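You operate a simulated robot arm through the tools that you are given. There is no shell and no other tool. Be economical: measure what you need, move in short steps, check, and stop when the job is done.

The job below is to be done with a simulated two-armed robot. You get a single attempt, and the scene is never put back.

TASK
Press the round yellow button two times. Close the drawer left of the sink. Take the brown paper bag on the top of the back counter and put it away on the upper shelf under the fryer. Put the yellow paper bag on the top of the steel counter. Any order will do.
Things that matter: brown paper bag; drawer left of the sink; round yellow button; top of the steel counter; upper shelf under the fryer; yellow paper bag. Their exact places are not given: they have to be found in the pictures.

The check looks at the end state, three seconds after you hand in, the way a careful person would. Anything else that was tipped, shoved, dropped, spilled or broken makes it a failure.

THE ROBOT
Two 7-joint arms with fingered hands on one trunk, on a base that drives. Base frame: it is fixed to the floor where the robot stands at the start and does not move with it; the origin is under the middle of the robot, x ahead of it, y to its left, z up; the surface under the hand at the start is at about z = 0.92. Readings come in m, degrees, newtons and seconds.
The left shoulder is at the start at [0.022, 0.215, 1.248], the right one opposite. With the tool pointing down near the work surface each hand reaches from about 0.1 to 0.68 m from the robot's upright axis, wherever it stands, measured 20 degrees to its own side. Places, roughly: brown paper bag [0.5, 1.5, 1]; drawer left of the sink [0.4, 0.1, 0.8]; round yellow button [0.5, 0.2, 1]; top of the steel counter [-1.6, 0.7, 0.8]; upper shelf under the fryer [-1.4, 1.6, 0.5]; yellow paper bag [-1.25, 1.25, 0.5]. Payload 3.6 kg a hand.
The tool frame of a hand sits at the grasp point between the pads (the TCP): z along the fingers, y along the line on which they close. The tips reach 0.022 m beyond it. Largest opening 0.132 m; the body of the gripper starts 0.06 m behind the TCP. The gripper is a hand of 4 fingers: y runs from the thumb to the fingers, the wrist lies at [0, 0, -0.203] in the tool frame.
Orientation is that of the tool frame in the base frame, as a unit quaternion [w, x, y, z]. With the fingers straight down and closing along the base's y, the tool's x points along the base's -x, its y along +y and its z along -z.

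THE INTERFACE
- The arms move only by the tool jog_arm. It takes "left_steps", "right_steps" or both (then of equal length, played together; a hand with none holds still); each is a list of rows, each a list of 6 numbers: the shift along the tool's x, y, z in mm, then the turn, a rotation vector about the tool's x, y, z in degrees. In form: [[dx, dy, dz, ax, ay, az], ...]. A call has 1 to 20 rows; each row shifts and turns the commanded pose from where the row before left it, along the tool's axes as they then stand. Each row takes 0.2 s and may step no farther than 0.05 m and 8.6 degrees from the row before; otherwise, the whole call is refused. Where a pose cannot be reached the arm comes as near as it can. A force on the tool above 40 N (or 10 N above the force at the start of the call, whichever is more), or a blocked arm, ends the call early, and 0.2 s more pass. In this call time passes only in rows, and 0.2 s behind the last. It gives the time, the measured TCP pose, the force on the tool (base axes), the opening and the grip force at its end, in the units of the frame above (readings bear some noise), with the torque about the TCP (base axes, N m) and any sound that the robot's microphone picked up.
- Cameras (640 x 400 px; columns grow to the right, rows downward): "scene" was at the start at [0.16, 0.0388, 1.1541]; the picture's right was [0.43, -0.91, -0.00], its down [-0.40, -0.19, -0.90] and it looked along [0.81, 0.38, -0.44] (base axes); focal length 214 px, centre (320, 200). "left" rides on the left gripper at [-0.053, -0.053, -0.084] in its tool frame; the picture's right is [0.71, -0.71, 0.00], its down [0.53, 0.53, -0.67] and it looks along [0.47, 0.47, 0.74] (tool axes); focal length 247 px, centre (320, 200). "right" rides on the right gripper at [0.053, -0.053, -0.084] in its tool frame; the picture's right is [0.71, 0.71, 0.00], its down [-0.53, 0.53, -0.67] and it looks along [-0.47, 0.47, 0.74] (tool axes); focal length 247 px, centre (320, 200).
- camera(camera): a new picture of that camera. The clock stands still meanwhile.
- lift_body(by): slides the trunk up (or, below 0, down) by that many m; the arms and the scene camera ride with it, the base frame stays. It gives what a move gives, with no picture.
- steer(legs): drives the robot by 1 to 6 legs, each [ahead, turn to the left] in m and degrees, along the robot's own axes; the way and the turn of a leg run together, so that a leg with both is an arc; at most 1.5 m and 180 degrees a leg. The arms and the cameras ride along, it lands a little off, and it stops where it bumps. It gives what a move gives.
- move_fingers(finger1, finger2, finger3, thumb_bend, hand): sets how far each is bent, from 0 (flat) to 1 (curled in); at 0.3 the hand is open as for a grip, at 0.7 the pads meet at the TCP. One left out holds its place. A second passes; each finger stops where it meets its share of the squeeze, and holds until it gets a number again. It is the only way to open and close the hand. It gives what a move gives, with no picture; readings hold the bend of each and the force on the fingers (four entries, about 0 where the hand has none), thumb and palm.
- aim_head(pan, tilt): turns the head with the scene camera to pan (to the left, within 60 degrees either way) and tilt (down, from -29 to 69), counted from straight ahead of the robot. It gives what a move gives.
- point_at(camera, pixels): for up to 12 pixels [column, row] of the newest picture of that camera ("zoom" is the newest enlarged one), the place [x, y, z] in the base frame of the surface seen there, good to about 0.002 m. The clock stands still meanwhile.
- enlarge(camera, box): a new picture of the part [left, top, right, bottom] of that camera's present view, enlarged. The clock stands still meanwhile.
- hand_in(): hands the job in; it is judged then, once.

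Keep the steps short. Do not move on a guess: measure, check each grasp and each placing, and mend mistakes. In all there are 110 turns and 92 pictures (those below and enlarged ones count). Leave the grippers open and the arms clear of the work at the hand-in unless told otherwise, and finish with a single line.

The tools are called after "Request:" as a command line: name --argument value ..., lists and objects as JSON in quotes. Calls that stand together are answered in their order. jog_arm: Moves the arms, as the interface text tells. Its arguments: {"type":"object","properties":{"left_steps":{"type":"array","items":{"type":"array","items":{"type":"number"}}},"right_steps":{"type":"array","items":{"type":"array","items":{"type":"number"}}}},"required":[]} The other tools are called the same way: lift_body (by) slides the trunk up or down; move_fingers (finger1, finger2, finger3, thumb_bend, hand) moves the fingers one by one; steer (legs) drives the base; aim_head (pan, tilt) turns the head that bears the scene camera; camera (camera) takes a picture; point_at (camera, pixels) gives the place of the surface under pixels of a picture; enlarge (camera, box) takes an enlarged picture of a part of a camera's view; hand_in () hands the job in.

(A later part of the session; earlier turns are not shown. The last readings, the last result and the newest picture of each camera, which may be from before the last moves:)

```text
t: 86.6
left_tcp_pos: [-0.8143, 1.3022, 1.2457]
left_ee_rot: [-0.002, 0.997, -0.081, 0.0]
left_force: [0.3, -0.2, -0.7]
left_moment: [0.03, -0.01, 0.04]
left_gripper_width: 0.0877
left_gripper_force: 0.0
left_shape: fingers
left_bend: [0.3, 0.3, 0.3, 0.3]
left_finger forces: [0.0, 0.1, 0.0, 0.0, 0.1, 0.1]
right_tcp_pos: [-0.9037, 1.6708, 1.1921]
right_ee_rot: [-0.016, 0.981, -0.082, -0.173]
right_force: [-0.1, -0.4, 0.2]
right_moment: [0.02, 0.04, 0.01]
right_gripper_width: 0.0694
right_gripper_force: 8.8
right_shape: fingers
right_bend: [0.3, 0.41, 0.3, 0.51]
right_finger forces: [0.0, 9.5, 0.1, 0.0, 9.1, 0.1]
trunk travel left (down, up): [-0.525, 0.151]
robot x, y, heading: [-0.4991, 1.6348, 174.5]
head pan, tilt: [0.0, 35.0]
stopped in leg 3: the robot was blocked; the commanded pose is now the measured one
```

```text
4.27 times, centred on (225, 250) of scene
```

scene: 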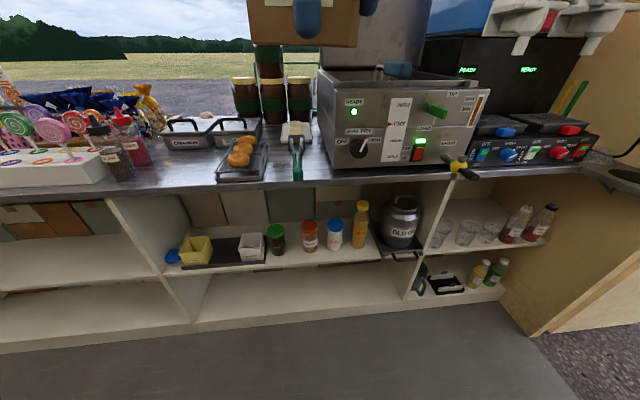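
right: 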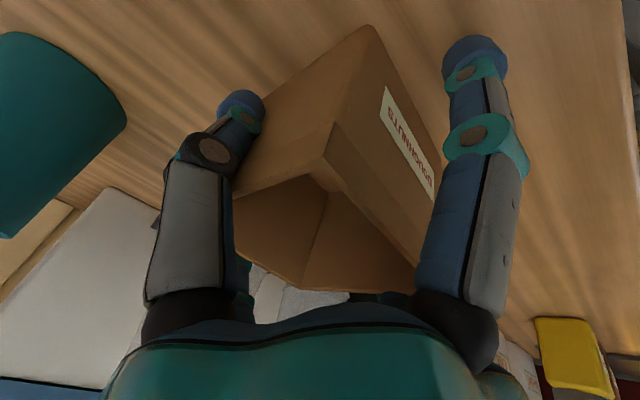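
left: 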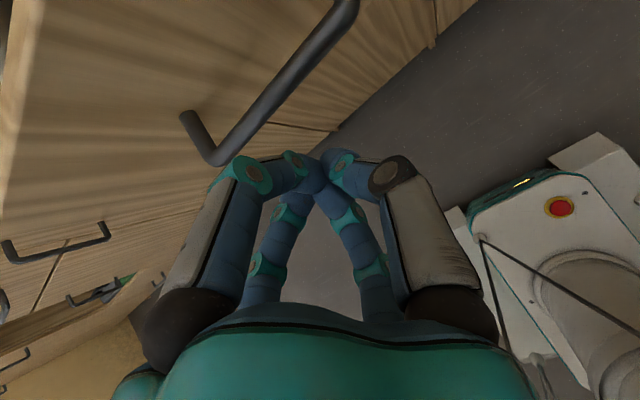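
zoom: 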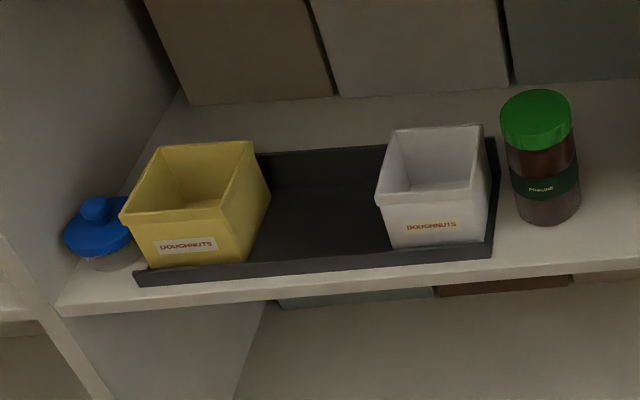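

The yellow bag is at about (-1.272, 1.241), z 0.464–0.54, and the blue lid beside it has its top at z 0.50. The vacated mat will be the spot for the brown bag. I'm pulling the held bag closer and higher, then shifting the base sideways toward y≈1.27.

Request:
jog_arm --right_steps '[[37.6, 0, -13.7, 0, 0, 0], [37.6, 0, -13.7, 0, 0, 0], [-13.7, 0, -37.6, 0, 0, 0], [-13.7, -20, -37.6, 0, 0, 0], [-13.7, -20, -37.6, 0, 0, 0]]'

Request:
steer --legs '[[-0.2, 0], [0, 14], [0, 14], [0, 14]]'

```text
t: 87.8
left_tcp_pos: [-0.8135, 1.3034, 1.2457]
left_ee_rot: [-0.001, 0.997, -0.081, 0.0]
left_force: [-0.3, 0.0, -0.6]
left_moment: [-0.02, -0.01, 0.02]
left_gripper_width: 0.0878
left_gripper_force: 0.0
left_shape: fingers
left_bend: [0.3, 0.3, 0.3, 0.3]
left_finger forces: [0.0, 0.0, 0.0, 0.0, 0.0, 0.1]
right_tcp_pos: [-0.8208, 1.6992, 1.3131]
right_ee_rot: [-0.016, 0.981, -0.085, -0.173]
right_force: [-0.3, 0.6, 0.1]
right_moment: [-0.03, 0.01, 0.0]
right_gripper_width: 0.0691
right_gripper_force: 9.1
right_shape: fingers
right_bend: [0.3, 0.41, 0.3, 0.51]
right_finger forces: [0.1, 9.1, 0.0, 0.0, 8.8, 0.0]
trunk travel left (down, up): [-0.525, 0.151]
robot x, y, heading: [-0.4958, 1.6359, 174.1]
head pan, tilt: [0.0, 35.0]
```

```text
t: 92.1
left_tcp_pos: [-0.3203, 1.1571, 1.2453]
left_ee_rot: [-0.002, 0.961, 0.277, -0.001]
left_force: [0.8, 0.4, 1.0]
left_moment: [0.04, 0.01, 0.0]
left_gripper_width: 0.0879
left_gripper_force: 0.1
left_shape: fingers
left_bend: [0.3, 0.3, 0.3, 0.3]
left_finger forces: [0.0, 0.0, 0.0, 0.0, 0.0, 0.0]
right_tcp_pos: [-0.5878, 1.4489, 1.3129]
right_ee_rot: [0.046, 0.947, 0.27, -0.168]
right_force: [0.4, 0.7, -0.5]
right_moment: [0.0, 0.04, -0.01]
right_gripper_width: 0.0691
right_gripper_force: 8.5
right_shape: fingers
right_bend: [0.3, 0.41, 0.3, 0.51]
right_finger forces: [0.0, 9.1, 0.1, 0.1, 8.7, 0.1]
trunk travel left (down, up): [-0.525, 0.151]
robot x, y, heading: [-0.3207, 1.6345, -143.4]
head pan, tilt: [0.0, 35.0]
stopped in leg 4: the robot was blocked; the commanded pose is now the measured one
```

Heading is 216.6°. I'm driving ahead 0.48 m with a small extra turn, then turning back to face the shelves.

Request:
steer --legs '[[0.3, 8], [0.18, 0], [0, -14], [0, -14], [0, -14]]'

Request:
camera --camera "scene"

```text
t: 97.6
left_tcp_pos: [-0.896, 0.8899, 1.2486]
left_ee_rot: [0.0, 0.999, 0.053, 0.001]
left_force: [0.5, 0.4, 0.5]
left_moment: [-0.01, -0.04, 0.01]
left_gripper_width: 0.0878
left_gripper_force: 0.1
left_shape: fingers
left_bend: [0.3, 0.3, 0.3, 0.3]
left_finger forces: [0.0, 0.0, 0.0, 0.0, 0.1, 0.0]
right_tcp_pos: [-1.0089, 1.2694, 1.3144]
right_ee_rot: [0.01, 0.984, 0.05, -0.173]
right_force: [0.0, 0.3, -0.7]
right_moment: [-0.05, -0.02, 0.0]
right_gripper_width: 0.069
right_gripper_force: 9.1
right_shape: fingers
right_bend: [0.3, 0.4, 0.3, 0.52]
right_finger forces: [0.1, 9.2, 0.1, 0.0, 8.7, 0.0]
trunk travel left (down, up): [-0.525, 0.151]
robot x, y, heading: [-0.6766, 1.291, -169.5]
head pan, tilt: [0.0, 35.0]
stopped in leg 5: the robot was blocked; the commanded pose is now the measured one
```

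```text
43 pictures are left
```

scene: 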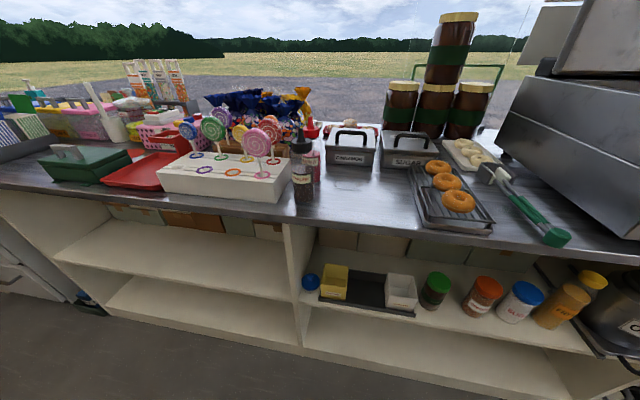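

Position (-0.677, 1.291), heading 190.5°. I'm turning 9° back. The free steel counter patch looks to be around (360,200), so I'll measure it.

Request:
point_at --camera "scene" --pixels '[[360, 200], [330, 215], [400, 215], [330, 180], [395, 180], [360, 168], [318, 190], [412, 190], [360, 222], [310, 160], [303, 200], [425, 222]]'

Request:
steer --legs '[[0, -9]]'

Request:
lift_body --by -0.42

Request:
camera --camera "scene"

```text
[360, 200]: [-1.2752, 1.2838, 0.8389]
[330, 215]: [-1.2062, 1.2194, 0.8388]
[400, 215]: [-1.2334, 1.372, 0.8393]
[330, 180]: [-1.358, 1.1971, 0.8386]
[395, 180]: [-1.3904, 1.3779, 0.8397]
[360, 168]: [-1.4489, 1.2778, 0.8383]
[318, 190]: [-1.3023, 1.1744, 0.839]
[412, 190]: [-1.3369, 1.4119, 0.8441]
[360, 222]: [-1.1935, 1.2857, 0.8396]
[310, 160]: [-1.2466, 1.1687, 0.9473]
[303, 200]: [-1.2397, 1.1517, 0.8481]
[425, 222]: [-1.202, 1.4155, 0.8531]
```

```text
t: 98.7
left_tcp_pos: [-0.9556, 0.9275, 1.2478]
left_ee_rot: [-0.001, 1.0, -0.025, 0.001]
left_force: [0.5, 0.5, -0.5]
left_moment: [-0.01, 0.03, -0.07]
left_gripper_width: 0.088
left_gripper_force: 0.0
left_shape: fingers
left_bend: [0.3, 0.3, 0.3, 0.3]
left_finger forces: [0.0, 0.0, 0.0, 0.0, 0.1, 0.0]
right_tcp_pos: [-1.0083, 1.3194, 1.3151]
right_ee_rot: [-0.006, 0.984, -0.027, -0.174]
right_force: [-0.6, 0.5, -0.1]
right_moment: [0.0, -0.01, 0.0]
right_gripper_width: 0.0686
right_gripper_force: 8.8
right_shape: fingers
right_bend: [0.3, 0.4, 0.3, 0.52]
right_finger forces: [0.0, 9.1, 0.0, 0.0, 8.7, 0.0]
trunk travel left (down, up): [-0.525, 0.151]
robot x, y, heading: [-0.677, 1.2829, -178.7]
head pan, tilt: [0.0, 35.0]
```

```text
refused: -0.42 is not a number from -0.4 to 0.4
```

```text
42 pictures are left
```

scene: 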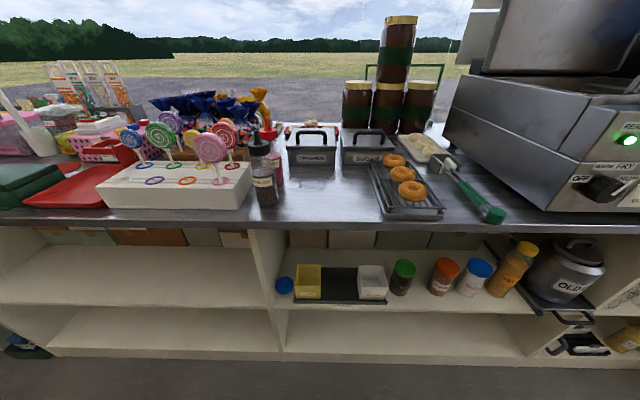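

The free patch spans y 1.17–1.39, x -1.19 to -1.45, z 0.839. Before reaching under, I'm measuring the slab's underside and the mat's front lip.

Request:
enlarge --camera "scene" --box '[260, 210, 420, 310]'

Request:
point_at --camera "zoom" --pixels '[[300, 30], [300, 50], [300, 60], [300, 70], [300, 362], [300, 352], [145, 235], [225, 270], [60, 300], [120, 310], [395, 225], [180, 360]]'

```text
4.00 times, centred on (340, 260) of scene
```

zoom: 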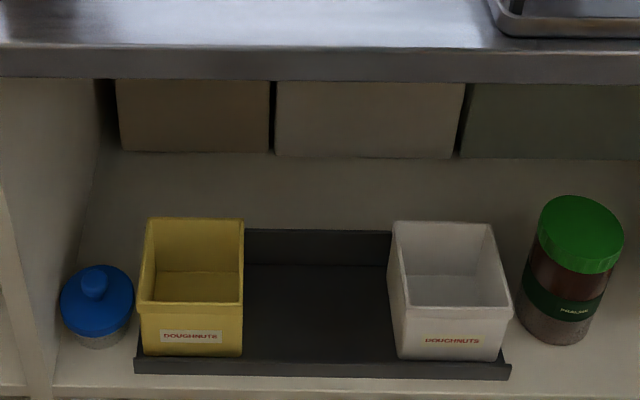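

```text
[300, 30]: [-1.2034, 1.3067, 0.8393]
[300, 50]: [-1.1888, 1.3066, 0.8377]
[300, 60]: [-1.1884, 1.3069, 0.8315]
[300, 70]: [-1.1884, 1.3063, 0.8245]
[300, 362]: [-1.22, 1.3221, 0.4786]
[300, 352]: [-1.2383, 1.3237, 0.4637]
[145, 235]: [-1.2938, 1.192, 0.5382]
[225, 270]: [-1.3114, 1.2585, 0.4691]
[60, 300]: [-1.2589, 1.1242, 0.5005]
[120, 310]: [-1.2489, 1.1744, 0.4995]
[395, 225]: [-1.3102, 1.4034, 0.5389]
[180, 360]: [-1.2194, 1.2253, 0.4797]
```

There's good room: the slab's underside is at about 0.82 and the mat lip top at 0.48. I'm moving the right hand with the brown bag aside to the right, then lowering the trunk 0.4.

Request:
jog_arm --right_steps '[[0, -45, 0, 0, 0, 0], [0, -45, 0, 0, 0, 0], [0, -45, 0, 0, 0, 0], [0, -45, 0, 0, 0, 0], [0, -45, 0, 0, 0, 0], [0, -45, 0, 0, 0, 0], [0, 0, 0, 0, 0, 0]]'

Request:
lift_body --by -0.4

Request:
jog_arm --left_steps '[[0, 0, 0, 0, 0, -2.9], [-10, -43, 0, 0, 0, 0], [-10, -43, 0, 0, 0, 0], [-10, -43, 0, 0, 0, 0], [-10, -43, 0, 0, 0, 0], [0, -43, 0, 0, 0, 0], [0, -43, 0, 0, 0, 0], [0, -43, 0, 0, 0, 0], [0, 0, 0, 0, -8.4, 0], [0, 0, 0, 0, -8.3, 0], [0, 0, 0, 0, -8.3, 0], [0, 0, 0, 0, 0, 0]]'

Request:
aim_head --pan 0 --tilt 30

Request:
camera --camera "scene"

```text
t: 100.3
left_tcp_pos: [-0.9571, 0.9259, 1.2474]
left_ee_rot: [-0.001, 1.0, -0.026, 0.001]
left_force: [-0.1, 1.0, -0.1]
left_moment: [0.02, 0.03, 0.02]
left_gripper_width: 0.0878
left_gripper_force: 0.1
left_shape: fingers
left_bend: [0.3, 0.3, 0.3, 0.3]
left_finger forces: [0.0, 0.0, 0.0, 0.0, 0.0, 0.0]
right_tcp_pos: [-0.99, 1.588, 1.3143]
right_ee_rot: [-0.006, 0.984, -0.027, -0.174]
right_force: [0.7, -0.3, 0.3]
right_moment: [0.01, 0.01, 0.05]
right_gripper_width: 0.069
right_gripper_force: 8.8
right_shape: fingers
right_bend: [0.3, 0.4, 0.3, 0.52]
right_finger forces: [0.0, 8.9, 0.1, 0.1, 8.4, 0.0]
trunk travel left (down, up): [-0.525, 0.151]
robot x, y, heading: [-0.6759, 1.2845, -178.9]
head pan, tilt: [0.0, 35.0]
```

```text
t: 104.1
left_tcp_pos: [-0.9558, 0.926, 0.8481]
left_ee_rot: [-0.002, 1.0, -0.025, 0.001]
left_force: [-0.6, -0.6, 0.1]
left_moment: [-0.04, 0.01, 0.0]
left_gripper_width: 0.0877
left_gripper_force: 0.2
left_shape: fingers
left_bend: [0.3, 0.3, 0.3, 0.3]
left_finger forces: [0.0, 0.1, 0.0, 0.0, 0.0, 0.0]
right_tcp_pos: [-0.9914, 1.5875, 0.9151]
right_ee_rot: [-0.006, 0.984, -0.028, -0.175]
right_force: [0.2, 0.6, -0.7]
right_moment: [0.01, 0.0, -0.02]
right_gripper_width: 0.0689
right_gripper_force: 8.6
right_shape: fingers
right_bend: [0.3, 0.4, 0.3, 0.52]
right_finger forces: [0.0, 8.8, 0.1, 0.0, 8.6, 0.0]
trunk travel left (down, up): [-0.125, 0.551]
robot x, y, heading: [-0.6743, 1.289, -178.7]
head pan, tilt: [0.0, 35.0]
```

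```text
t: 106.7
left_tcp_pos: [-0.9947, 1.2284, 0.8482]
left_ee_rot: [-0.001, 0.976, 0.0, -0.217]
left_force: [-1.1, 0.5, 0.2]
left_moment: [-0.01, 0.0, -0.02]
left_gripper_width: 0.0878
left_gripper_force: 0.1
left_shape: fingers
left_bend: [0.3, 0.3, 0.3, 0.3]
left_finger forces: [0.0, 0.1, 0.0, 0.0, 0.0, 0.0]
right_tcp_pos: [-0.9923, 1.5879, 0.9157]
right_ee_rot: [-0.006, 0.984, -0.028, -0.173]
right_force: [0.1, 0.6, -1.1]
right_moment: [0.0, 0.04, -0.01]
right_gripper_width: 0.0689
right_gripper_force: 8.2
right_shape: fingers
right_bend: [0.3, 0.4, 0.3, 0.52]
right_finger forces: [0.1, 8.8, 0.0, 0.1, 8.4, 0.1]
trunk travel left (down, up): [-0.125, 0.551]
robot x, y, heading: [-0.675, 1.2851, -178.8]
head pan, tilt: [0.0, 35.0]
```

```text
t: 107.3
left_tcp_pos: [-0.9943, 1.2275, 0.8481]
left_ee_rot: [-0.002, 0.976, 0.0, -0.216]
left_force: [-0.8, 0.7, 0.4]
left_moment: [-0.03, 0.02, 0.02]
left_gripper_width: 0.0882
left_gripper_force: 0.0
left_shape: fingers
left_bend: [0.3, 0.3, 0.3, 0.3]
left_finger forces: [0.0, 0.1, 0.0, 0.1, 0.0, 0.1]
right_tcp_pos: [-0.9911, 1.5878, 0.915]
right_ee_rot: [-0.006, 0.984, -0.027, -0.174]
right_force: [0.0, 0.6, -0.9]
right_moment: [-0.03, -0.05, 0.01]
right_gripper_width: 0.0687
right_gripper_force: 8.0
right_shape: fingers
right_bend: [0.3, 0.4, 0.3, 0.52]
right_finger forces: [0.0, 8.8, 0.1, 0.2, 8.3, 0.1]
trunk travel left (down, up): [-0.125, 0.551]
robot x, y, heading: [-0.6765, 1.2878, -178.9]
head pan, tilt: [0.0, 30.0]
```

```text
40 pictures are left
```

scene: 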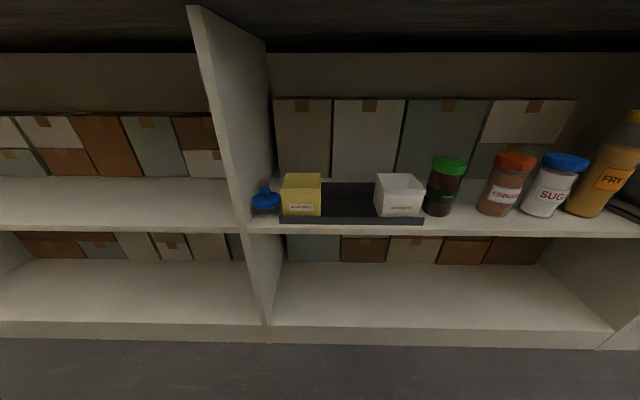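

There's a clear view of the shelf. I'm measuring the yellow bag's edges again from here.

Request:
enlarge --camera "scene" --box '[240, 160, 440, 240]'

Request:
point_at --camera "zoom" --pixels '[[135, 90], [255, 90], [138, 50], [255, 48], [195, 90], [195, 175], [125, 100], [90, 90], [80, 115], [110, 130], [430, 90], [145, 170]]'

```text
3.20 times, centred on (340, 200) of scene
```

zoom: 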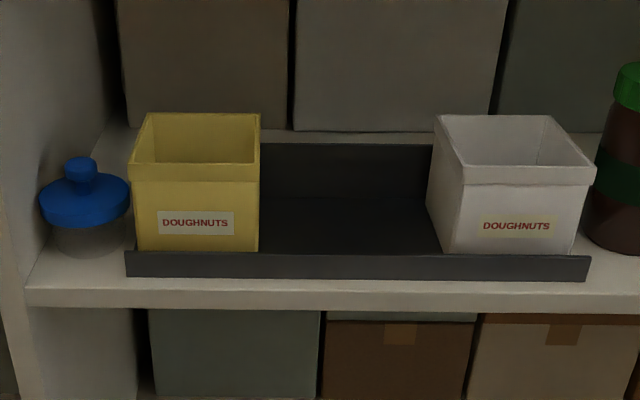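

```text
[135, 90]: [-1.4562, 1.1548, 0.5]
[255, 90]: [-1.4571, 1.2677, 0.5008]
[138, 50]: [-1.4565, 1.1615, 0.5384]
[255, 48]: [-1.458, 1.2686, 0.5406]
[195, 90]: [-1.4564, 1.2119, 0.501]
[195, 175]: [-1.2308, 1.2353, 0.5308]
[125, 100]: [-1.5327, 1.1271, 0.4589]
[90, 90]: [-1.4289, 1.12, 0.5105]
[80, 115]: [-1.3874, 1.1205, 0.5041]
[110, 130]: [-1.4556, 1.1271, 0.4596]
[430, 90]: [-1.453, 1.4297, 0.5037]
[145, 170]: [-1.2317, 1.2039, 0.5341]
```

Request:
point_at --camera "zoom" --pixels '[[133, 172], [255, 172], [250, 230], [140, 230], [258, 120], [145, 118], [127, 200], [85, 165], [95, 200], [430, 190], [465, 176], [200, 265]]'

```text
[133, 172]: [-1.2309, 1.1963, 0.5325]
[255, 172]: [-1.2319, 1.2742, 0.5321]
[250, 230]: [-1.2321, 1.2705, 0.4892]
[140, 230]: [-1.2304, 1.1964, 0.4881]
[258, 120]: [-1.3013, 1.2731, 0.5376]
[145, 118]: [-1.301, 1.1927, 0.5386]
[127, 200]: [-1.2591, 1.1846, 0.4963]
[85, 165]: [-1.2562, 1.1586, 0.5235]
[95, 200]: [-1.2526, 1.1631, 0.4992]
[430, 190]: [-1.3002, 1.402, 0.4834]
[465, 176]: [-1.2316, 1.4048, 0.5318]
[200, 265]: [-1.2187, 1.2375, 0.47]
```

The yellow bag spans y 1.195–1.276, x -1.231 to -1.312, top z 0.54, and the blue lid's knob reaches y≈1.167, z≈0.525. I'm pre-bending finger2 (lid side) so it fits between, and lowering the hand in front of the shelf.

Request:
move_fingers --hand "left" --finger2 0.39

Request:
jog_arm --left_steps '[[19, -4, 40.8, 0, 0, 0], [19, -4, 40.8, 0, 0, 0], [19, 0, 40.8, 0, 0, 0], [19, 0, 40.8, 0, 0, 0], [19, 0, 40.8, 0, 0, 0], [19, 0, 40.8, 0, 0, 0], [9.3, 0, 20, 0, 0, 0], [0, 0, 0, 0, 0, 0]]'

Request:
camera --camera "scene"

Request:
camera --camera "left"

```text
t: 108.3
left_tcp_pos: [-0.9952, 1.2275, 0.8481]
left_ee_rot: [-0.002, 0.976, 0.0, -0.216]
left_force: [0.1, 1.2, 0.6]
left_moment: [0.02, 0.01, -0.01]
left_gripper_width: 0.0877
left_gripper_force: 0.0
left_shape: fingers
left_bend: [0.3, 0.39, 0.3, 0.3]
left_finger forces: [0.1, 0.0, 0.0, 0.0, 0.0, 0.0]
right_tcp_pos: [-0.9906, 1.5884, 0.9146]
right_ee_rot: [-0.005, 0.985, -0.027, -0.173]
right_force: [0.0, -0.5, -0.1]
right_moment: [0.02, 0.02, 0.03]
right_gripper_width: 0.0689
right_gripper_force: 8.9
right_shape: fingers
right_bend: [0.3, 0.4, 0.3, 0.52]
right_finger forces: [0.0, 8.8, 0.1, 0.0, 8.4, 0.0]
trunk travel left (down, up): [-0.125, 0.551]
robot x, y, heading: [-0.6736, 1.2857, -178.7]
head pan, tilt: [0.0, 30.0]
```

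```text
t: 110.2
left_tcp_pos: [-0.9956, 1.2407, 0.5565]
left_ee_rot: [-0.002, 0.977, -0.001, -0.215]
left_force: [-0.7, 0.5, -0.2]
left_moment: [0.01, 0.01, -0.02]
left_gripper_width: 0.0879
left_gripper_force: 0.0
left_shape: fingers
left_bend: [0.3, 0.39, 0.3, 0.3]
left_finger forces: [0.0, 0.0, 0.1, 0.0, 0.1, 0.0]
right_tcp_pos: [-0.9922, 1.5876, 0.9147]
right_ee_rot: [-0.006, 0.984, -0.029, -0.174]
right_force: [0.6, 0.0, 0.1]
right_moment: [0.0, -0.02, 0.02]
right_gripper_width: 0.0691
right_gripper_force: 8.6
right_shape: fingers
right_bend: [0.3, 0.4, 0.3, 0.52]
right_finger forces: [0.0, 8.8, 0.0, 0.1, 8.3, 0.0]
trunk travel left (down, up): [-0.125, 0.551]
robot x, y, heading: [-0.6766, 1.2877, -178.6]
head pan, tilt: [0.0, 30.0]
```

```text
38 pictures are left
```

scene: 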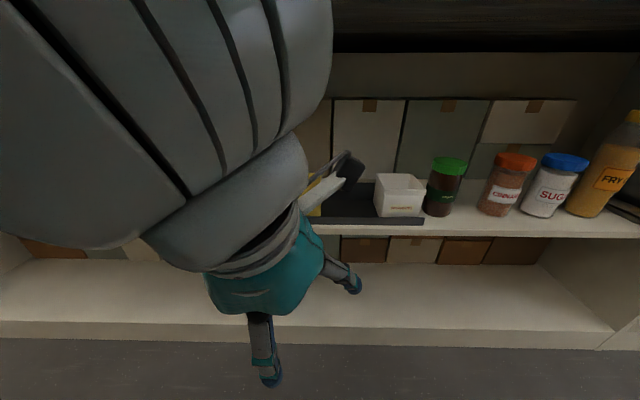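

```text
37 pictures are left
```

left: 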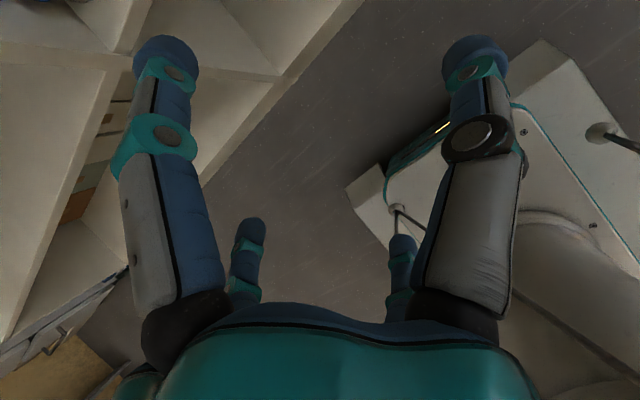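

The hand is ready at (-0.996, 1.241, 0.557). I'm moving 180 mm toward the bag and checking.

Request:
jog_arm --left_steps '[[-40.8, 5, 19, 0, 0, 0], [-40.8, 0, 19, 0, 0, 0], [-40.8, 0, 19, 0, 0, 0], [-40.8, 0, 19, 0, 0, 0], [0, 0, 0, 0, 0, 0]]'

Request:
camera --camera "scene"

Request:
camera --camera "left"

```text
t: 111.3
left_tcp_pos: [-1.1757, 1.2318, 0.5537]
left_ee_rot: [-0.002, 0.977, 0.0, -0.215]
left_force: [0.2, 0.4, -0.4]
left_moment: [0.02, 0.0, -0.02]
left_gripper_width: 0.088
left_gripper_force: 0.1
left_shape: fingers
left_bend: [0.3, 0.39, 0.3, 0.3]
left_finger forces: [0.0, 0.1, 0.1, 0.1, 0.1, 0.1]
right_tcp_pos: [-0.9924, 1.589, 0.9144]
right_ee_rot: [-0.005, 0.984, -0.027, -0.174]
right_force: [0.2, 0.2, -0.8]
right_moment: [0.01, 0.01, 0.02]
right_gripper_width: 0.0688
right_gripper_force: 8.7
right_shape: fingers
right_bend: [0.3, 0.4, 0.3, 0.52]
right_finger forces: [0.1, 8.8, 0.0, 0.0, 8.4, 0.2]
trunk travel left (down, up): [-0.125, 0.551]
robot x, y, heading: [-0.676, 1.2861, -178.6]
head pan, tilt: [0.0, 30.0]
```

```text
36 pictures are left
```

scene: 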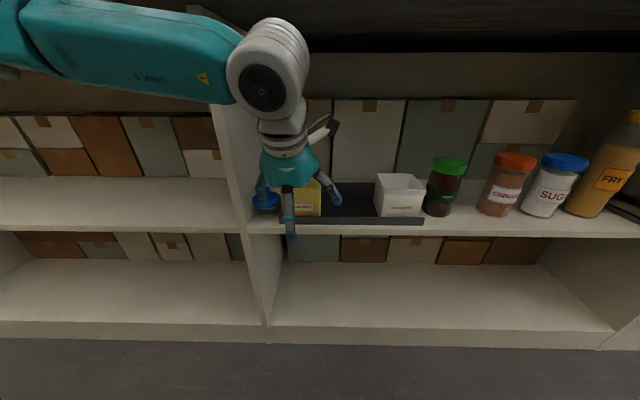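

```text
35 pictures are left
```

left: 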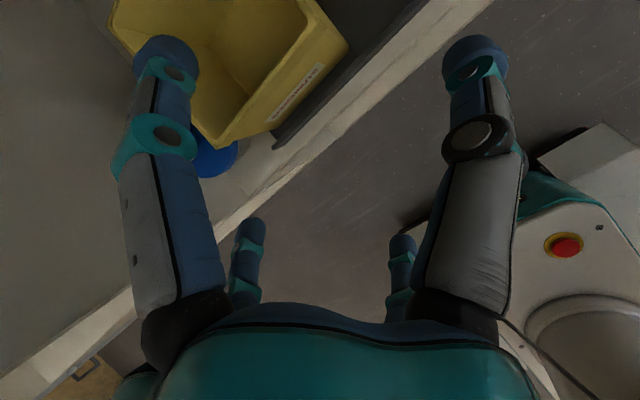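

The forward finger is above the bag rim. I'm checking arm clearance to the slab and finger2's clearance to the lid.

Request:
point_at --camera "scene" --pixels '[[120, 20], [220, 40], [265, 30], [290, 30], [300, 60], [310, 120], [262, 190], [200, 60]]'

Request:
point_at --camera "left" --pixels '[[165, 50], [165, 75], [472, 50], [248, 228], [215, 160], [230, 90]]'

Request:
enlarge --camera "scene" --box '[220, 110, 380, 250]'

```text
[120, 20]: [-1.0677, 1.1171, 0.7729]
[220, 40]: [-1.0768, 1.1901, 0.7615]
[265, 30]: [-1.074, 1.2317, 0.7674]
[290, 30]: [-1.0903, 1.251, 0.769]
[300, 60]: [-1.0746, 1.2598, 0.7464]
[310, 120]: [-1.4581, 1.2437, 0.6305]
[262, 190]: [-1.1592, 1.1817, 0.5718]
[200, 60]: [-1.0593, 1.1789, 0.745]
```

```text
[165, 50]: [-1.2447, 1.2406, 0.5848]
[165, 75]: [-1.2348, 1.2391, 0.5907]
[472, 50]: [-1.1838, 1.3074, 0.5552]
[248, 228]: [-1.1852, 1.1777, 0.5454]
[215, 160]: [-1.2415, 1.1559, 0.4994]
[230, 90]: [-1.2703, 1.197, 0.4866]
```

```text
2.86 times, centred on (300, 180) of scene
```

zoom: 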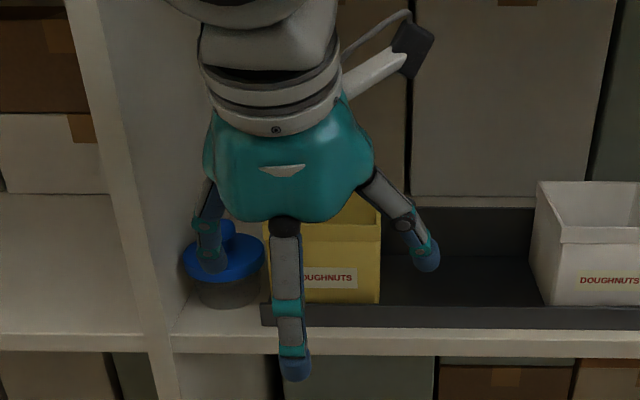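

The forearm runs along the counter edge at z≈0.77. I'm measuring its upper edge against the slab (0.82).

Request:
point_at --camera "scene" --pixels '[[100, 3], [140, 8], [190, 16], [225, 27], [270, 20], [285, 20], [295, 28], [303, 45], [60, 5], [30, 10]]'

Request:
aim_head --pan 20 --tilt 0

Request:
camera --camera "scene"

```text
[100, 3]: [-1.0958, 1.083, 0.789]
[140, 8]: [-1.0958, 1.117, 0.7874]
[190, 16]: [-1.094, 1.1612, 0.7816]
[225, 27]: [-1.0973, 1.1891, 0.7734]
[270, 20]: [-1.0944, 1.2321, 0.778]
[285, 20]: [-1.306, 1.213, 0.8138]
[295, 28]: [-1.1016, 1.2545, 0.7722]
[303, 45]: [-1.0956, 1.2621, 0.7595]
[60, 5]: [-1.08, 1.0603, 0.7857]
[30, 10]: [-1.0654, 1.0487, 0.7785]
```

```text
t: 112.3
left_tcp_pos: [-1.1755, 1.2305, 0.5549]
left_ee_rot: [-0.002, 0.976, 0.0, -0.216]
left_force: [0.0, -0.3, -0.5]
left_moment: [-0.02, -0.04, 0.0]
left_gripper_width: 0.0878
left_gripper_force: 0.2
left_shape: fingers
left_bend: [0.3, 0.39, 0.3, 0.3]
left_finger forces: [0.0, 0.0, 0.1, 0.0, 0.0, 0.0]
right_tcp_pos: [-0.9927, 1.5885, 0.9149]
right_ee_rot: [-0.006, 0.984, -0.028, -0.174]
right_force: [0.8, -0.4, 0.9]
right_moment: [0.0, -0.01, 0.03]
right_gripper_width: 0.0689
right_gripper_force: 8.5
right_shape: fingers
right_bend: [0.3, 0.4, 0.3, 0.52]
right_finger forces: [0.1, 8.8, 0.0, 0.0, 8.5, 0.0]
trunk travel left (down, up): [-0.125, 0.551]
robot x, y, heading: [-0.6772, 1.2879, -178.7]
head pan, tilt: [20.0, 0.0]
```

```text
33 pictures are left
```

scene: 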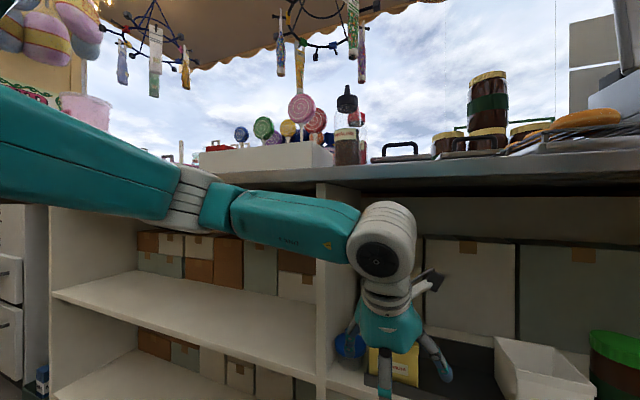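

The forearm tops out near 0.80 against the slab's underside at 0.82, which is tight but clear. I'm bending finger2 a little more and going forward in small rows.

Request:
move_fingers --hand "left" --finger2 0.41

Request:
jog_arm --left_steps '[[-21.8, -4, 10.1, 0, 0, 0], [-21.8, 0, 10.1, 0, 0, 0], [-21.8, 0, 10.1, 0, 0, 0], [-21.8, 0, 10.1, 0, 0, 0], [0, 0, 0, 0, 0, 0]]'

Request:
camera --camera "left"

Request:
aim_head --pan 3 --tilt 25

Request:
enlarge --camera "scene" --box '[220, 110, 420, 250]'

```text
t: 113.3
left_tcp_pos: [-1.1759, 1.2327, 0.5543]
left_ee_rot: [-0.002, 0.977, 0.0, -0.215]
left_force: [-0.8, 0.3, -1.1]
left_moment: [-0.01, 0.06, 0.01]
left_gripper_width: 0.0878
left_gripper_force: 0.1
left_shape: fingers
left_bend: [0.3, 0.41, 0.3, 0.3]
left_finger forces: [0.0, 0.0, 0.1, 0.0, 0.1, 0.0]
right_tcp_pos: [-0.9926, 1.5879, 0.9162]
right_ee_rot: [-0.006, 0.985, -0.028, -0.173]
right_force: [0.2, -0.1, 0.3]
right_moment: [-0.03, 0.03, 0.01]
right_gripper_width: 0.069
right_gripper_force: 8.0
right_shape: fingers
right_bend: [0.3, 0.4, 0.3, 0.52]
right_finger forces: [0.0, 8.8, 0.0, 0.0, 8.5, 0.0]
trunk travel left (down, up): [-0.125, 0.551]
robot x, y, heading: [-0.6755, 1.2853, -178.9]
head pan, tilt: [20.0, 0.0]
```

```text
t: 114.5
left_tcp_pos: [-1.273, 1.2364, 0.5549]
left_ee_rot: [-0.002, 0.976, -0.001, -0.216]
left_force: [0.5, 0.5, 0.1]
left_moment: [0.0, 0.0, -0.02]
left_gripper_width: 0.0878
left_gripper_force: 0.1
left_shape: fingers
left_bend: [0.3, 0.41, 0.3, 0.3]
left_finger forces: [0.0, 0.1, 0.1, 0.0, 0.1, 0.1]
right_tcp_pos: [-0.9909, 1.5886, 0.9151]
right_ee_rot: [-0.006, 0.984, -0.028, -0.174]
right_force: [1.0, 0.5, -0.8]
right_moment: [-0.01, -0.01, 0.02]
right_gripper_width: 0.0687
right_gripper_force: 8.7
right_shape: fingers
right_bend: [0.3, 0.4, 0.3, 0.52]
right_finger forces: [0.0, 8.8, 0.0, 0.0, 8.4, 0.0]
trunk travel left (down, up): [-0.125, 0.551]
robot x, y, heading: [-0.6755, 1.2876, -178.6]
head pan, tilt: [20.0, 0.0]
```

```text
32 pictures are left
```

left: 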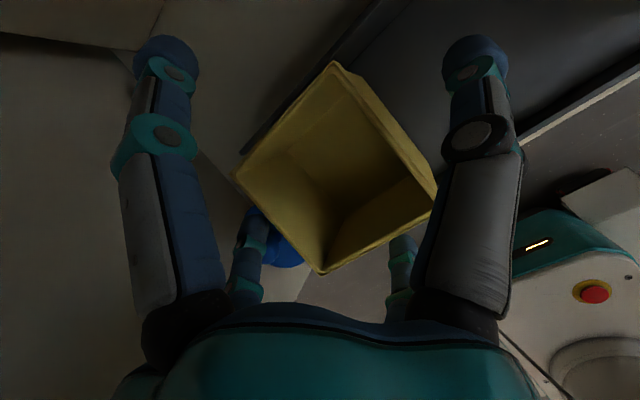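

```text
t: 115.4
left_tcp_pos: [-1.2722, 1.2356, 0.5554]
left_ee_rot: [-0.003, 0.976, 0.0, -0.216]
left_force: [0.4, -0.3, 0.0]
left_moment: [0.0, 0.02, 0.05]
left_gripper_width: 0.0878
left_gripper_force: 0.0
left_shape: fingers
left_bend: [0.3, 0.41, 0.3, 0.3]
left_finger forces: [0.1, 0.1, 0.1, 0.0, 0.0, 0.1]
right_tcp_pos: [-0.993, 1.5884, 0.9152]
right_ee_rot: [-0.005, 0.984, -0.028, -0.173]
right_force: [-0.3, -0.1, -0.2]
right_moment: [0.01, 0.0, 0.02]
right_gripper_width: 0.0687
right_gripper_force: 8.7
right_shape: fingers
right_bend: [0.3, 0.4, 0.3, 0.52]
right_finger forces: [0.0, 8.7, 0.0, 0.0, 8.3, 0.0]
trunk travel left (down, up): [-0.125, 0.551]
robot x, y, heading: [-0.6748, 1.2857, -178.5]
head pan, tilt: [3.0, 25.0]
```

```text
2.86 times, centred on (320, 180) of scene
```

zoom: 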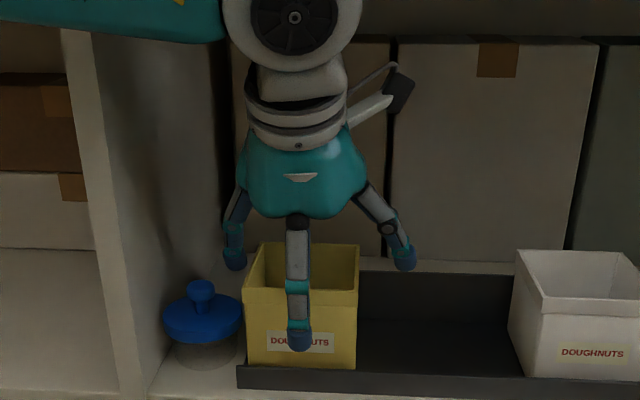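

It's well placed, with no contact. I'm lowering 22 mm and closing thumb and finger2.

Request:
jog_arm --left_steps '[[4.6, 0, 10, 0, 0, 0], [4.7, 0, 10, 0, 0, 0], [0, 0, 0, 0, 0, 0]]'

Request:
move_fingers --hand "left" --finger2 0.7 --thumb_bend 0.7

Request:
enlarge --camera "scene" --box '[220, 110, 420, 250]'

```text
t: 116.2
left_tcp_pos: [-1.2724, 1.2368, 0.5336]
left_ee_rot: [-0.002, 0.976, -0.001, -0.216]
left_force: [-0.5, -0.5, -1.1]
left_moment: [-0.01, 0.03, -0.01]
left_gripper_width: 0.088
left_gripper_force: 0.2
left_shape: fingers
left_bend: [0.3, 0.41, 0.3, 0.3]
left_finger forces: [0.0, 0.0, 0.1, 0.1, 0.0, 0.0]
right_tcp_pos: [-0.9924, 1.5874, 0.9149]
right_ee_rot: [-0.005, 0.984, -0.028, -0.173]
right_force: [-0.2, 0.0, -0.3]
right_moment: [-0.02, 0.0, -0.03]
right_gripper_width: 0.0688
right_gripper_force: 9.1
right_shape: fingers
right_bend: [0.3, 0.4, 0.3, 0.52]
right_finger forces: [0.1, 8.8, 0.1, 0.1, 8.5, 0.1]
trunk travel left (down, up): [-0.125, 0.551]
robot x, y, heading: [-0.6786, 1.2867, -178.7]
head pan, tilt: [3.0, 25.0]
```

```text
t: 117.2
left_tcp_pos: [-1.2726, 1.2366, 0.5356]
left_ee_rot: [-0.001, 0.976, 0.0, -0.216]
left_force: [-0.2, 0.5, -0.1]
left_moment: [0.08, 0.0, 0.0]
left_gripper_width: 0.0666
left_gripper_force: 12.2
left_shape: fingers
left_bend: [0.3, 0.42, 0.3, 0.58]
left_finger forces: [0.0, 12.2, 0.1, 0.0, 12.5, 0.0]
right_tcp_pos: [-0.9922, 1.5878, 0.9142]
right_ee_rot: [-0.005, 0.984, -0.027, -0.174]
right_force: [0.7, -0.4, 0.2]
right_moment: [0.0, 0.0, 0.01]
right_gripper_width: 0.0687
right_gripper_force: 8.8
right_shape: fingers
right_bend: [0.3, 0.4, 0.3, 0.52]
right_finger forces: [0.1, 8.7, 0.0, 0.0, 8.4, 0.1]
trunk travel left (down, up): [-0.125, 0.551]
robot x, y, heading: [-0.6802, 1.2844, -178.8]
head pan, tilt: [3.0, 25.0]
```

```text
2.86 times, centred on (320, 180) of scene
```

zoom: 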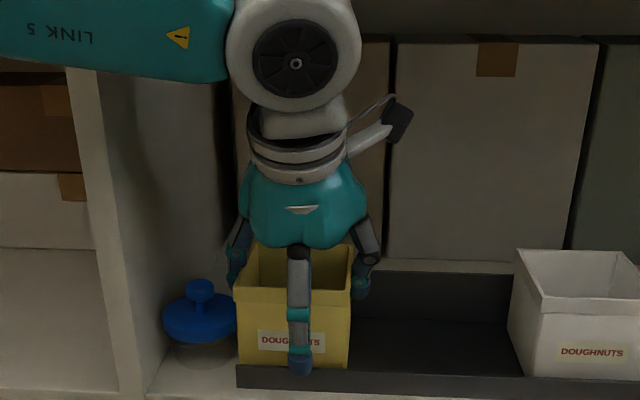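

Gripped at 12 N per side, and the lid is undisturbed. I'm lifting 26 mm with a slight shift away from the lid.

Request:
jog_arm --left_steps '[[-3.4, 0, -7.2, 0, 0, 0], [-3.8, -2, -8.2, 0, 0, 0], [-3.8, -2, -8.2, 0, 0, 0], [0, 0, 0, 0, 0, 0]]'

Request:
enlarge --camera "scene" --box '[220, 110, 420, 250]'

```text
t: 118.2
left_tcp_pos: [-1.2715, 1.2393, 0.5588]
left_ee_rot: [-0.002, 0.977, 0.0, -0.215]
left_force: [-0.3, 0.0, -0.5]
left_moment: [0.02, -0.01, -0.01]
left_gripper_width: 0.0666
left_gripper_force: 11.7
left_shape: fingers
left_bend: [0.3, 0.42, 0.3, 0.58]
left_finger forces: [0.1, 12.1, 0.0, 0.0, 11.9, 0.0]
right_tcp_pos: [-0.992, 1.5883, 0.9152]
right_ee_rot: [-0.006, 0.985, -0.028, -0.173]
right_force: [-0.1, -0.1, -0.2]
right_moment: [-0.01, -0.02, 0.02]
right_gripper_width: 0.0688
right_gripper_force: 8.9
right_shape: fingers
right_bend: [0.3, 0.4, 0.3, 0.52]
right_finger forces: [0.1, 8.8, 0.0, 0.1, 8.5, 0.1]
trunk travel left (down, up): [-0.125, 0.551]
robot x, y, heading: [-0.6806, 1.2897, -178.7]
head pan, tilt: [3.0, 25.0]
```

```text
2.86 times, centred on (320, 180) of scene
```

zoom: 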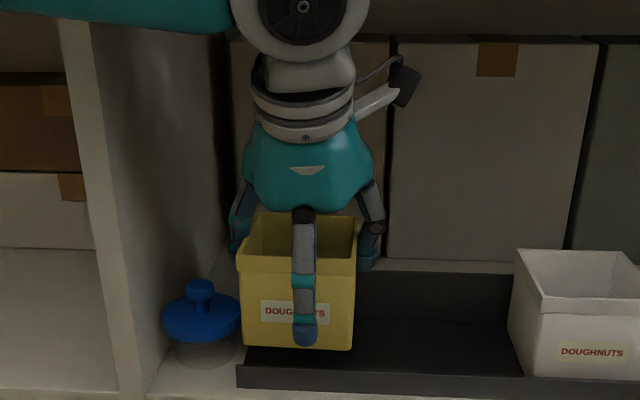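

The bag is clear of the mat. I'm raising it a bit more, pulling straight out, then raising the trunk 0.4.

Request:
jog_arm --left_steps '[[-2.5, 0, -5.4, 0, 0, 0], [27.2, 0, -12.7, 0, 0, 0], [40.8, 0, -19, 0, 0, 0], [40.8, 0, -19, 0, 0, 0], [40.8, 0, -19, 0, 0, 0], [40.8, 0, -19, 0, 0, 0], [40.8, 0, -19, 0, 0, 0], [0, 0, 0, 0, 0, 0]]'

Request:
lift_body --by 0.4

Request:
aim_head --pan 0 --tilt 38

Request:
camera --camera "scene"

```text
t: 120.0
left_tcp_pos: [-1.0181, 1.2384, 0.5687]
left_ee_rot: [-0.002, 0.977, 0.001, -0.215]
left_force: [0.0, 0.2, -0.5]
left_moment: [0.0, -0.01, 0.01]
left_gripper_width: 0.0666
left_gripper_force: 12.5
left_shape: fingers
left_bend: [0.3, 0.42, 0.3, 0.58]
left_finger forces: [0.1, 11.9, 0.1, 0.0, 11.9, 0.0]
right_tcp_pos: [-0.9923, 1.5889, 0.9147]
right_ee_rot: [-0.006, 0.984, -0.027, -0.174]
right_force: [-0.6, -0.7, 0.5]
right_moment: [0.0, -0.05, 0.01]
right_gripper_width: 0.0688
right_gripper_force: 8.1
right_shape: fingers
right_bend: [0.3, 0.4, 0.3, 0.52]
right_finger forces: [0.0, 8.9, 0.0, 0.0, 8.4, 0.0]
trunk travel left (down, up): [-0.125, 0.551]
robot x, y, heading: [-0.6788, 1.2863, -178.8]
head pan, tilt: [3.0, 25.0]
```

```text
t: 123.8
left_tcp_pos: [-1.0174, 1.2403, 0.9661]
left_ee_rot: [-0.001, 0.976, 0.001, -0.216]
left_force: [-0.2, 0.1, -0.6]
left_moment: [-0.03, -0.01, 0.01]
left_gripper_width: 0.0662
left_gripper_force: 12.1
left_shape: fingers
left_bend: [0.3, 0.42, 0.3, 0.58]
left_finger forces: [0.1, 12.0, 0.0, 0.1, 11.8, 0.1]
right_tcp_pos: [-0.9927, 1.5881, 1.3163]
right_ee_rot: [-0.006, 0.984, -0.028, -0.173]
right_force: [0.1, -0.1, -0.4]
right_moment: [-0.01, -0.01, 0.01]
right_gripper_width: 0.0688
right_gripper_force: 8.5
right_shape: fingers
right_bend: [0.3, 0.4, 0.3, 0.52]
right_finger forces: [0.1, 8.7, 0.1, 0.0, 8.4, 0.1]
trunk travel left (down, up): [-0.525, 0.151]
robot x, y, heading: [-0.6763, 1.2865, -178.8]
head pan, tilt: [3.0, 25.0]
```

```text
t: 124.6
left_tcp_pos: [-1.0173, 1.2406, 0.9669]
left_ee_rot: [-0.002, 0.977, -0.001, -0.215]
left_force: [-0.1, -0.1, -1.0]
left_moment: [0.0, 0.02, 0.04]
left_gripper_width: 0.0661
left_gripper_force: 12.0
left_shape: fingers
left_bend: [0.3, 0.42, 0.3, 0.58]
left_finger forces: [0.0, 11.9, 0.0, 0.0, 11.8, 0.0]
right_tcp_pos: [-0.9918, 1.5888, 1.3159]
right_ee_rot: [-0.005, 0.984, -0.028, -0.174]
right_force: [-0.2, 0.0, -0.1]
right_moment: [0.0, 0.0, 0.0]
right_gripper_width: 0.069
right_gripper_force: 8.8
right_shape: fingers
right_bend: [0.3, 0.4, 0.3, 0.52]
right_finger forces: [0.0, 8.7, 0.1, 0.0, 8.5, 0.0]
trunk travel left (down, up): [-0.525, 0.151]
robot x, y, heading: [-0.6753, 1.2858, -179.0]
head pan, tilt: [0.0, 38.0]
```

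```text
28 pictures are left
```

scene: 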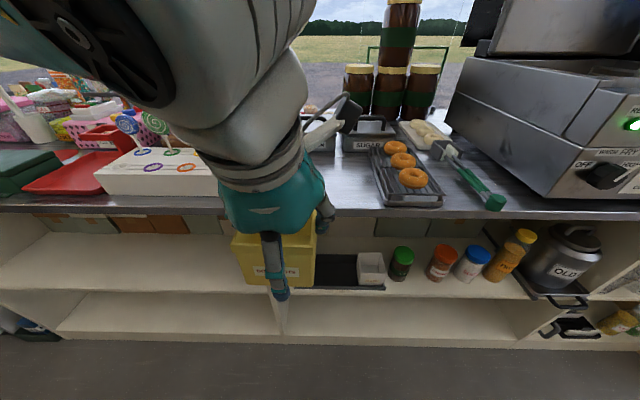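

The yellow bag is held in front of the counter with its bottom at about 0.894. I'm moving it over the free patch to about (-1.29, 1.285).

Request:
jog_arm --left_steps '[[0, -45, 0, 0, 0, 0], [-40.8, 0, 19, 0, 0, 0], [-40.8, 0, 19, 0, 0, 0], [-40.8, 0, 19, 0, 0, 0], [-40.8, 0, 19, 0, 0, 0], [-40.8, 0, 19, 0, 0, 0], [-40.8, 0, 19, 0, 0, 0], [0, 0, 0, 0, 0, 0]]'

Request:
camera --camera "scene"

Request:
camera --camera "left"

```text
t: 126.4
left_tcp_pos: [-1.2865, 1.2864, 0.9708]
left_ee_rot: [-0.002, 0.977, -0.001, -0.215]
left_force: [-0.9, -0.9, -0.5]
left_moment: [0.01, 0.0, 0.01]
left_gripper_width: 0.0664
left_gripper_force: 12.1
left_shape: fingers
left_bend: [0.3, 0.42, 0.3, 0.58]
left_finger forces: [0.0, 11.5, 0.0, 0.0, 11.5, 0.0]
right_tcp_pos: [-0.9916, 1.5882, 1.3155]
right_ee_rot: [-0.006, 0.984, -0.027, -0.175]
right_force: [-0.1, 0.3, -0.7]
right_moment: [0.02, 0.03, -0.03]
right_gripper_width: 0.0686
right_gripper_force: 8.3
right_shape: fingers
right_bend: [0.3, 0.4, 0.3, 0.52]
right_finger forces: [0.0, 8.7, 0.0, 0.0, 8.4, 0.0]
trunk travel left (down, up): [-0.525, 0.151]
robot x, y, heading: [-0.6761, 1.2866, -178.7]
head pan, tilt: [0.0, 38.0]
```

```text
27 pictures are left
```

scene: 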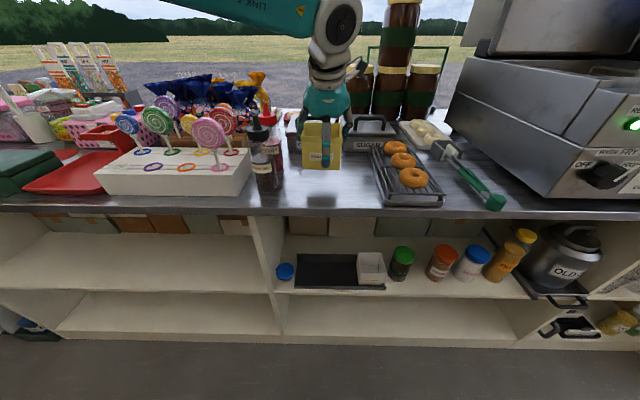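

```text
26 pictures are left
```

left: 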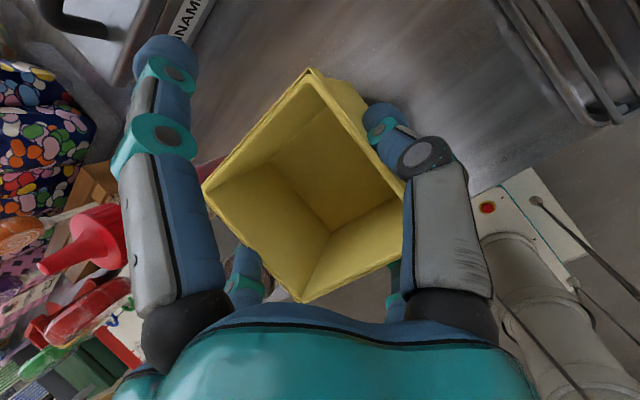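

It's over the free patch. I'm lowering 50 mm and then in small rows until contact.

Request:
jog_arm --left_steps '[[9.3, 0, 19.9, 0, 0, 0], [9.3, 0, 19.9, 0, 0, 0], [3.4, 0, 7.2, 0, 0, 0], [1.3, 0, 2.7, 0, 0, 0], [1.3, 0, 2.7, 0, 0, 0], [0, 0, 0, 0, 0, 0]]'

Request:
enlarge --camera "scene" --box '[240, 80, 420, 220]'

```text
t: 127.8
left_tcp_pos: [-1.2873, 1.2847, 0.91]
left_ee_rot: [-0.001, 0.976, 0.0, -0.216]
left_force: [-0.5, -1.2, 5.2]
left_moment: [0.15, 0.02, -0.02]
left_gripper_width: 0.0663
left_gripper_force: 12.2
left_shape: fingers
left_bend: [0.3, 0.42, 0.3, 0.59]
left_finger forces: [0.1, 12.7, 0.1, 0.0, 11.8, 0.0]
right_tcp_pos: [-0.9924, 1.5884, 1.3158]
right_ee_rot: [-0.006, 0.984, -0.027, -0.174]
right_force: [-0.7, 0.1, -0.4]
right_moment: [0.01, 0.01, 0.01]
right_gripper_width: 0.0689
right_gripper_force: 8.6
right_shape: fingers
right_bend: [0.3, 0.4, 0.3, 0.52]
right_finger forces: [0.0, 8.7, 0.1, 0.0, 8.5, 0.1]
trunk travel left (down, up): [-0.525, 0.151]
robot x, y, heading: [-0.6782, 1.2878, -179.0]
head pan, tilt: [0.0, 38.0]
```

```text
2.86 times, centred on (330, 150) of scene
```

zoom: 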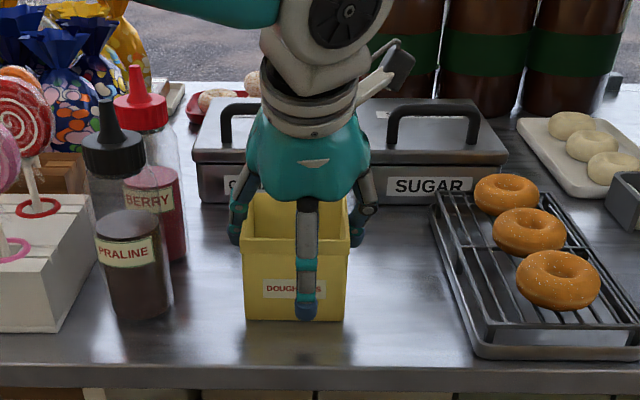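

The bag stands on the steel top (5 N contact). I'm opening the hand, rising 70 mm, then checking.

Request:
move_fingers --hand "left" --finger2 0.3 --thumb_bend 0.3

Request:
jog_arm --left_steps '[[-4.2, 0, -9.1, 0, 0, 0], [-8.5, 0, -18.1, 0, 0, 0], [-19, 0, -40.8, 0, 0, 0], [-19, 0, -40.8, 0, 0, 0], [-19, 0, -40.8, 0, 0, 0], [40.8, 0, -19, 0, 0, 0], [40.8, 0, -19, 0, 0, 0], [40.8, 0, -19, 0, 0, 0], [40.8, 0, -19, 0, 0, 0], [40.8, 0, -19, 0, 0, 0], [40.8, 0, -19, 0, 0, 0]]'

Request:
enlarge --camera "scene" --box '[220, 80, 440, 220]'

```text
t: 128.8
left_tcp_pos: [-1.2863, 1.2851, 0.9091]
left_ee_rot: [-0.003, 0.976, -0.001, -0.216]
left_force: [0.7, -0.1, -0.4]
left_moment: [-0.01, -0.01, 0.01]
left_gripper_width: 0.0877
left_gripper_force: 0.1
left_shape: fingers
left_bend: [0.3, 0.3, 0.3, 0.3]
left_finger forces: [0.1, 0.0, 0.0, 0.1, 0.0, 0.0]
right_tcp_pos: [-0.9918, 1.5877, 1.3143]
right_ee_rot: [-0.006, 0.984, -0.028, -0.173]
right_force: [0.4, -0.2, 0.0]
right_moment: [-0.04, -0.01, -0.02]
right_gripper_width: 0.0685
right_gripper_force: 8.5
right_shape: fingers
right_bend: [0.3, 0.4, 0.3, 0.52]
right_finger forces: [0.0, 8.7, 0.0, 0.1, 8.4, 0.0]
trunk travel left (down, up): [-0.525, 0.151]
robot x, y, heading: [-0.675, 1.2879, -178.7]
head pan, tilt: [0.0, 38.0]
```

```text
t: 131.2
left_tcp_pos: [-1.0147, 1.2879, 1.0713]
left_ee_rot: [-0.002, 0.976, 0.0, -0.216]
left_force: [1.1, 0.2, 0.2]
left_moment: [0.02, 0.03, -0.02]
left_gripper_width: 0.0877
left_gripper_force: 0.1
left_shape: fingers
left_bend: [0.3, 0.3, 0.3, 0.3]
left_finger forces: [0.0, 0.0, 0.1, 0.0, 0.0, 0.0]
right_tcp_pos: [-0.9901, 1.5884, 1.3147]
right_ee_rot: [-0.006, 0.984, -0.028, -0.174]
right_force: [-0.1, -0.6, -0.5]
right_moment: [-0.01, 0.0, 0.02]
right_gripper_width: 0.0687
right_gripper_force: 8.5
right_shape: fingers
right_bend: [0.3, 0.4, 0.3, 0.52]
right_finger forces: [0.0, 8.7, 0.0, 0.0, 8.4, 0.0]
trunk travel left (down, up): [-0.525, 0.151]
robot x, y, heading: [-0.6762, 1.2822, -178.7]
head pan, tilt: [0.0, 38.0]
```

```text
2.86 times, centred on (330, 150) of scene
```

zoom: 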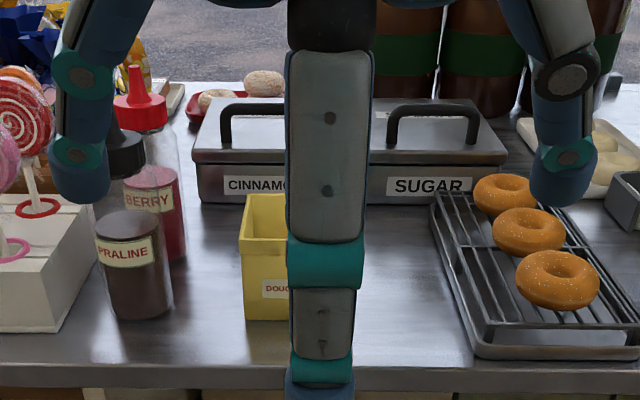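

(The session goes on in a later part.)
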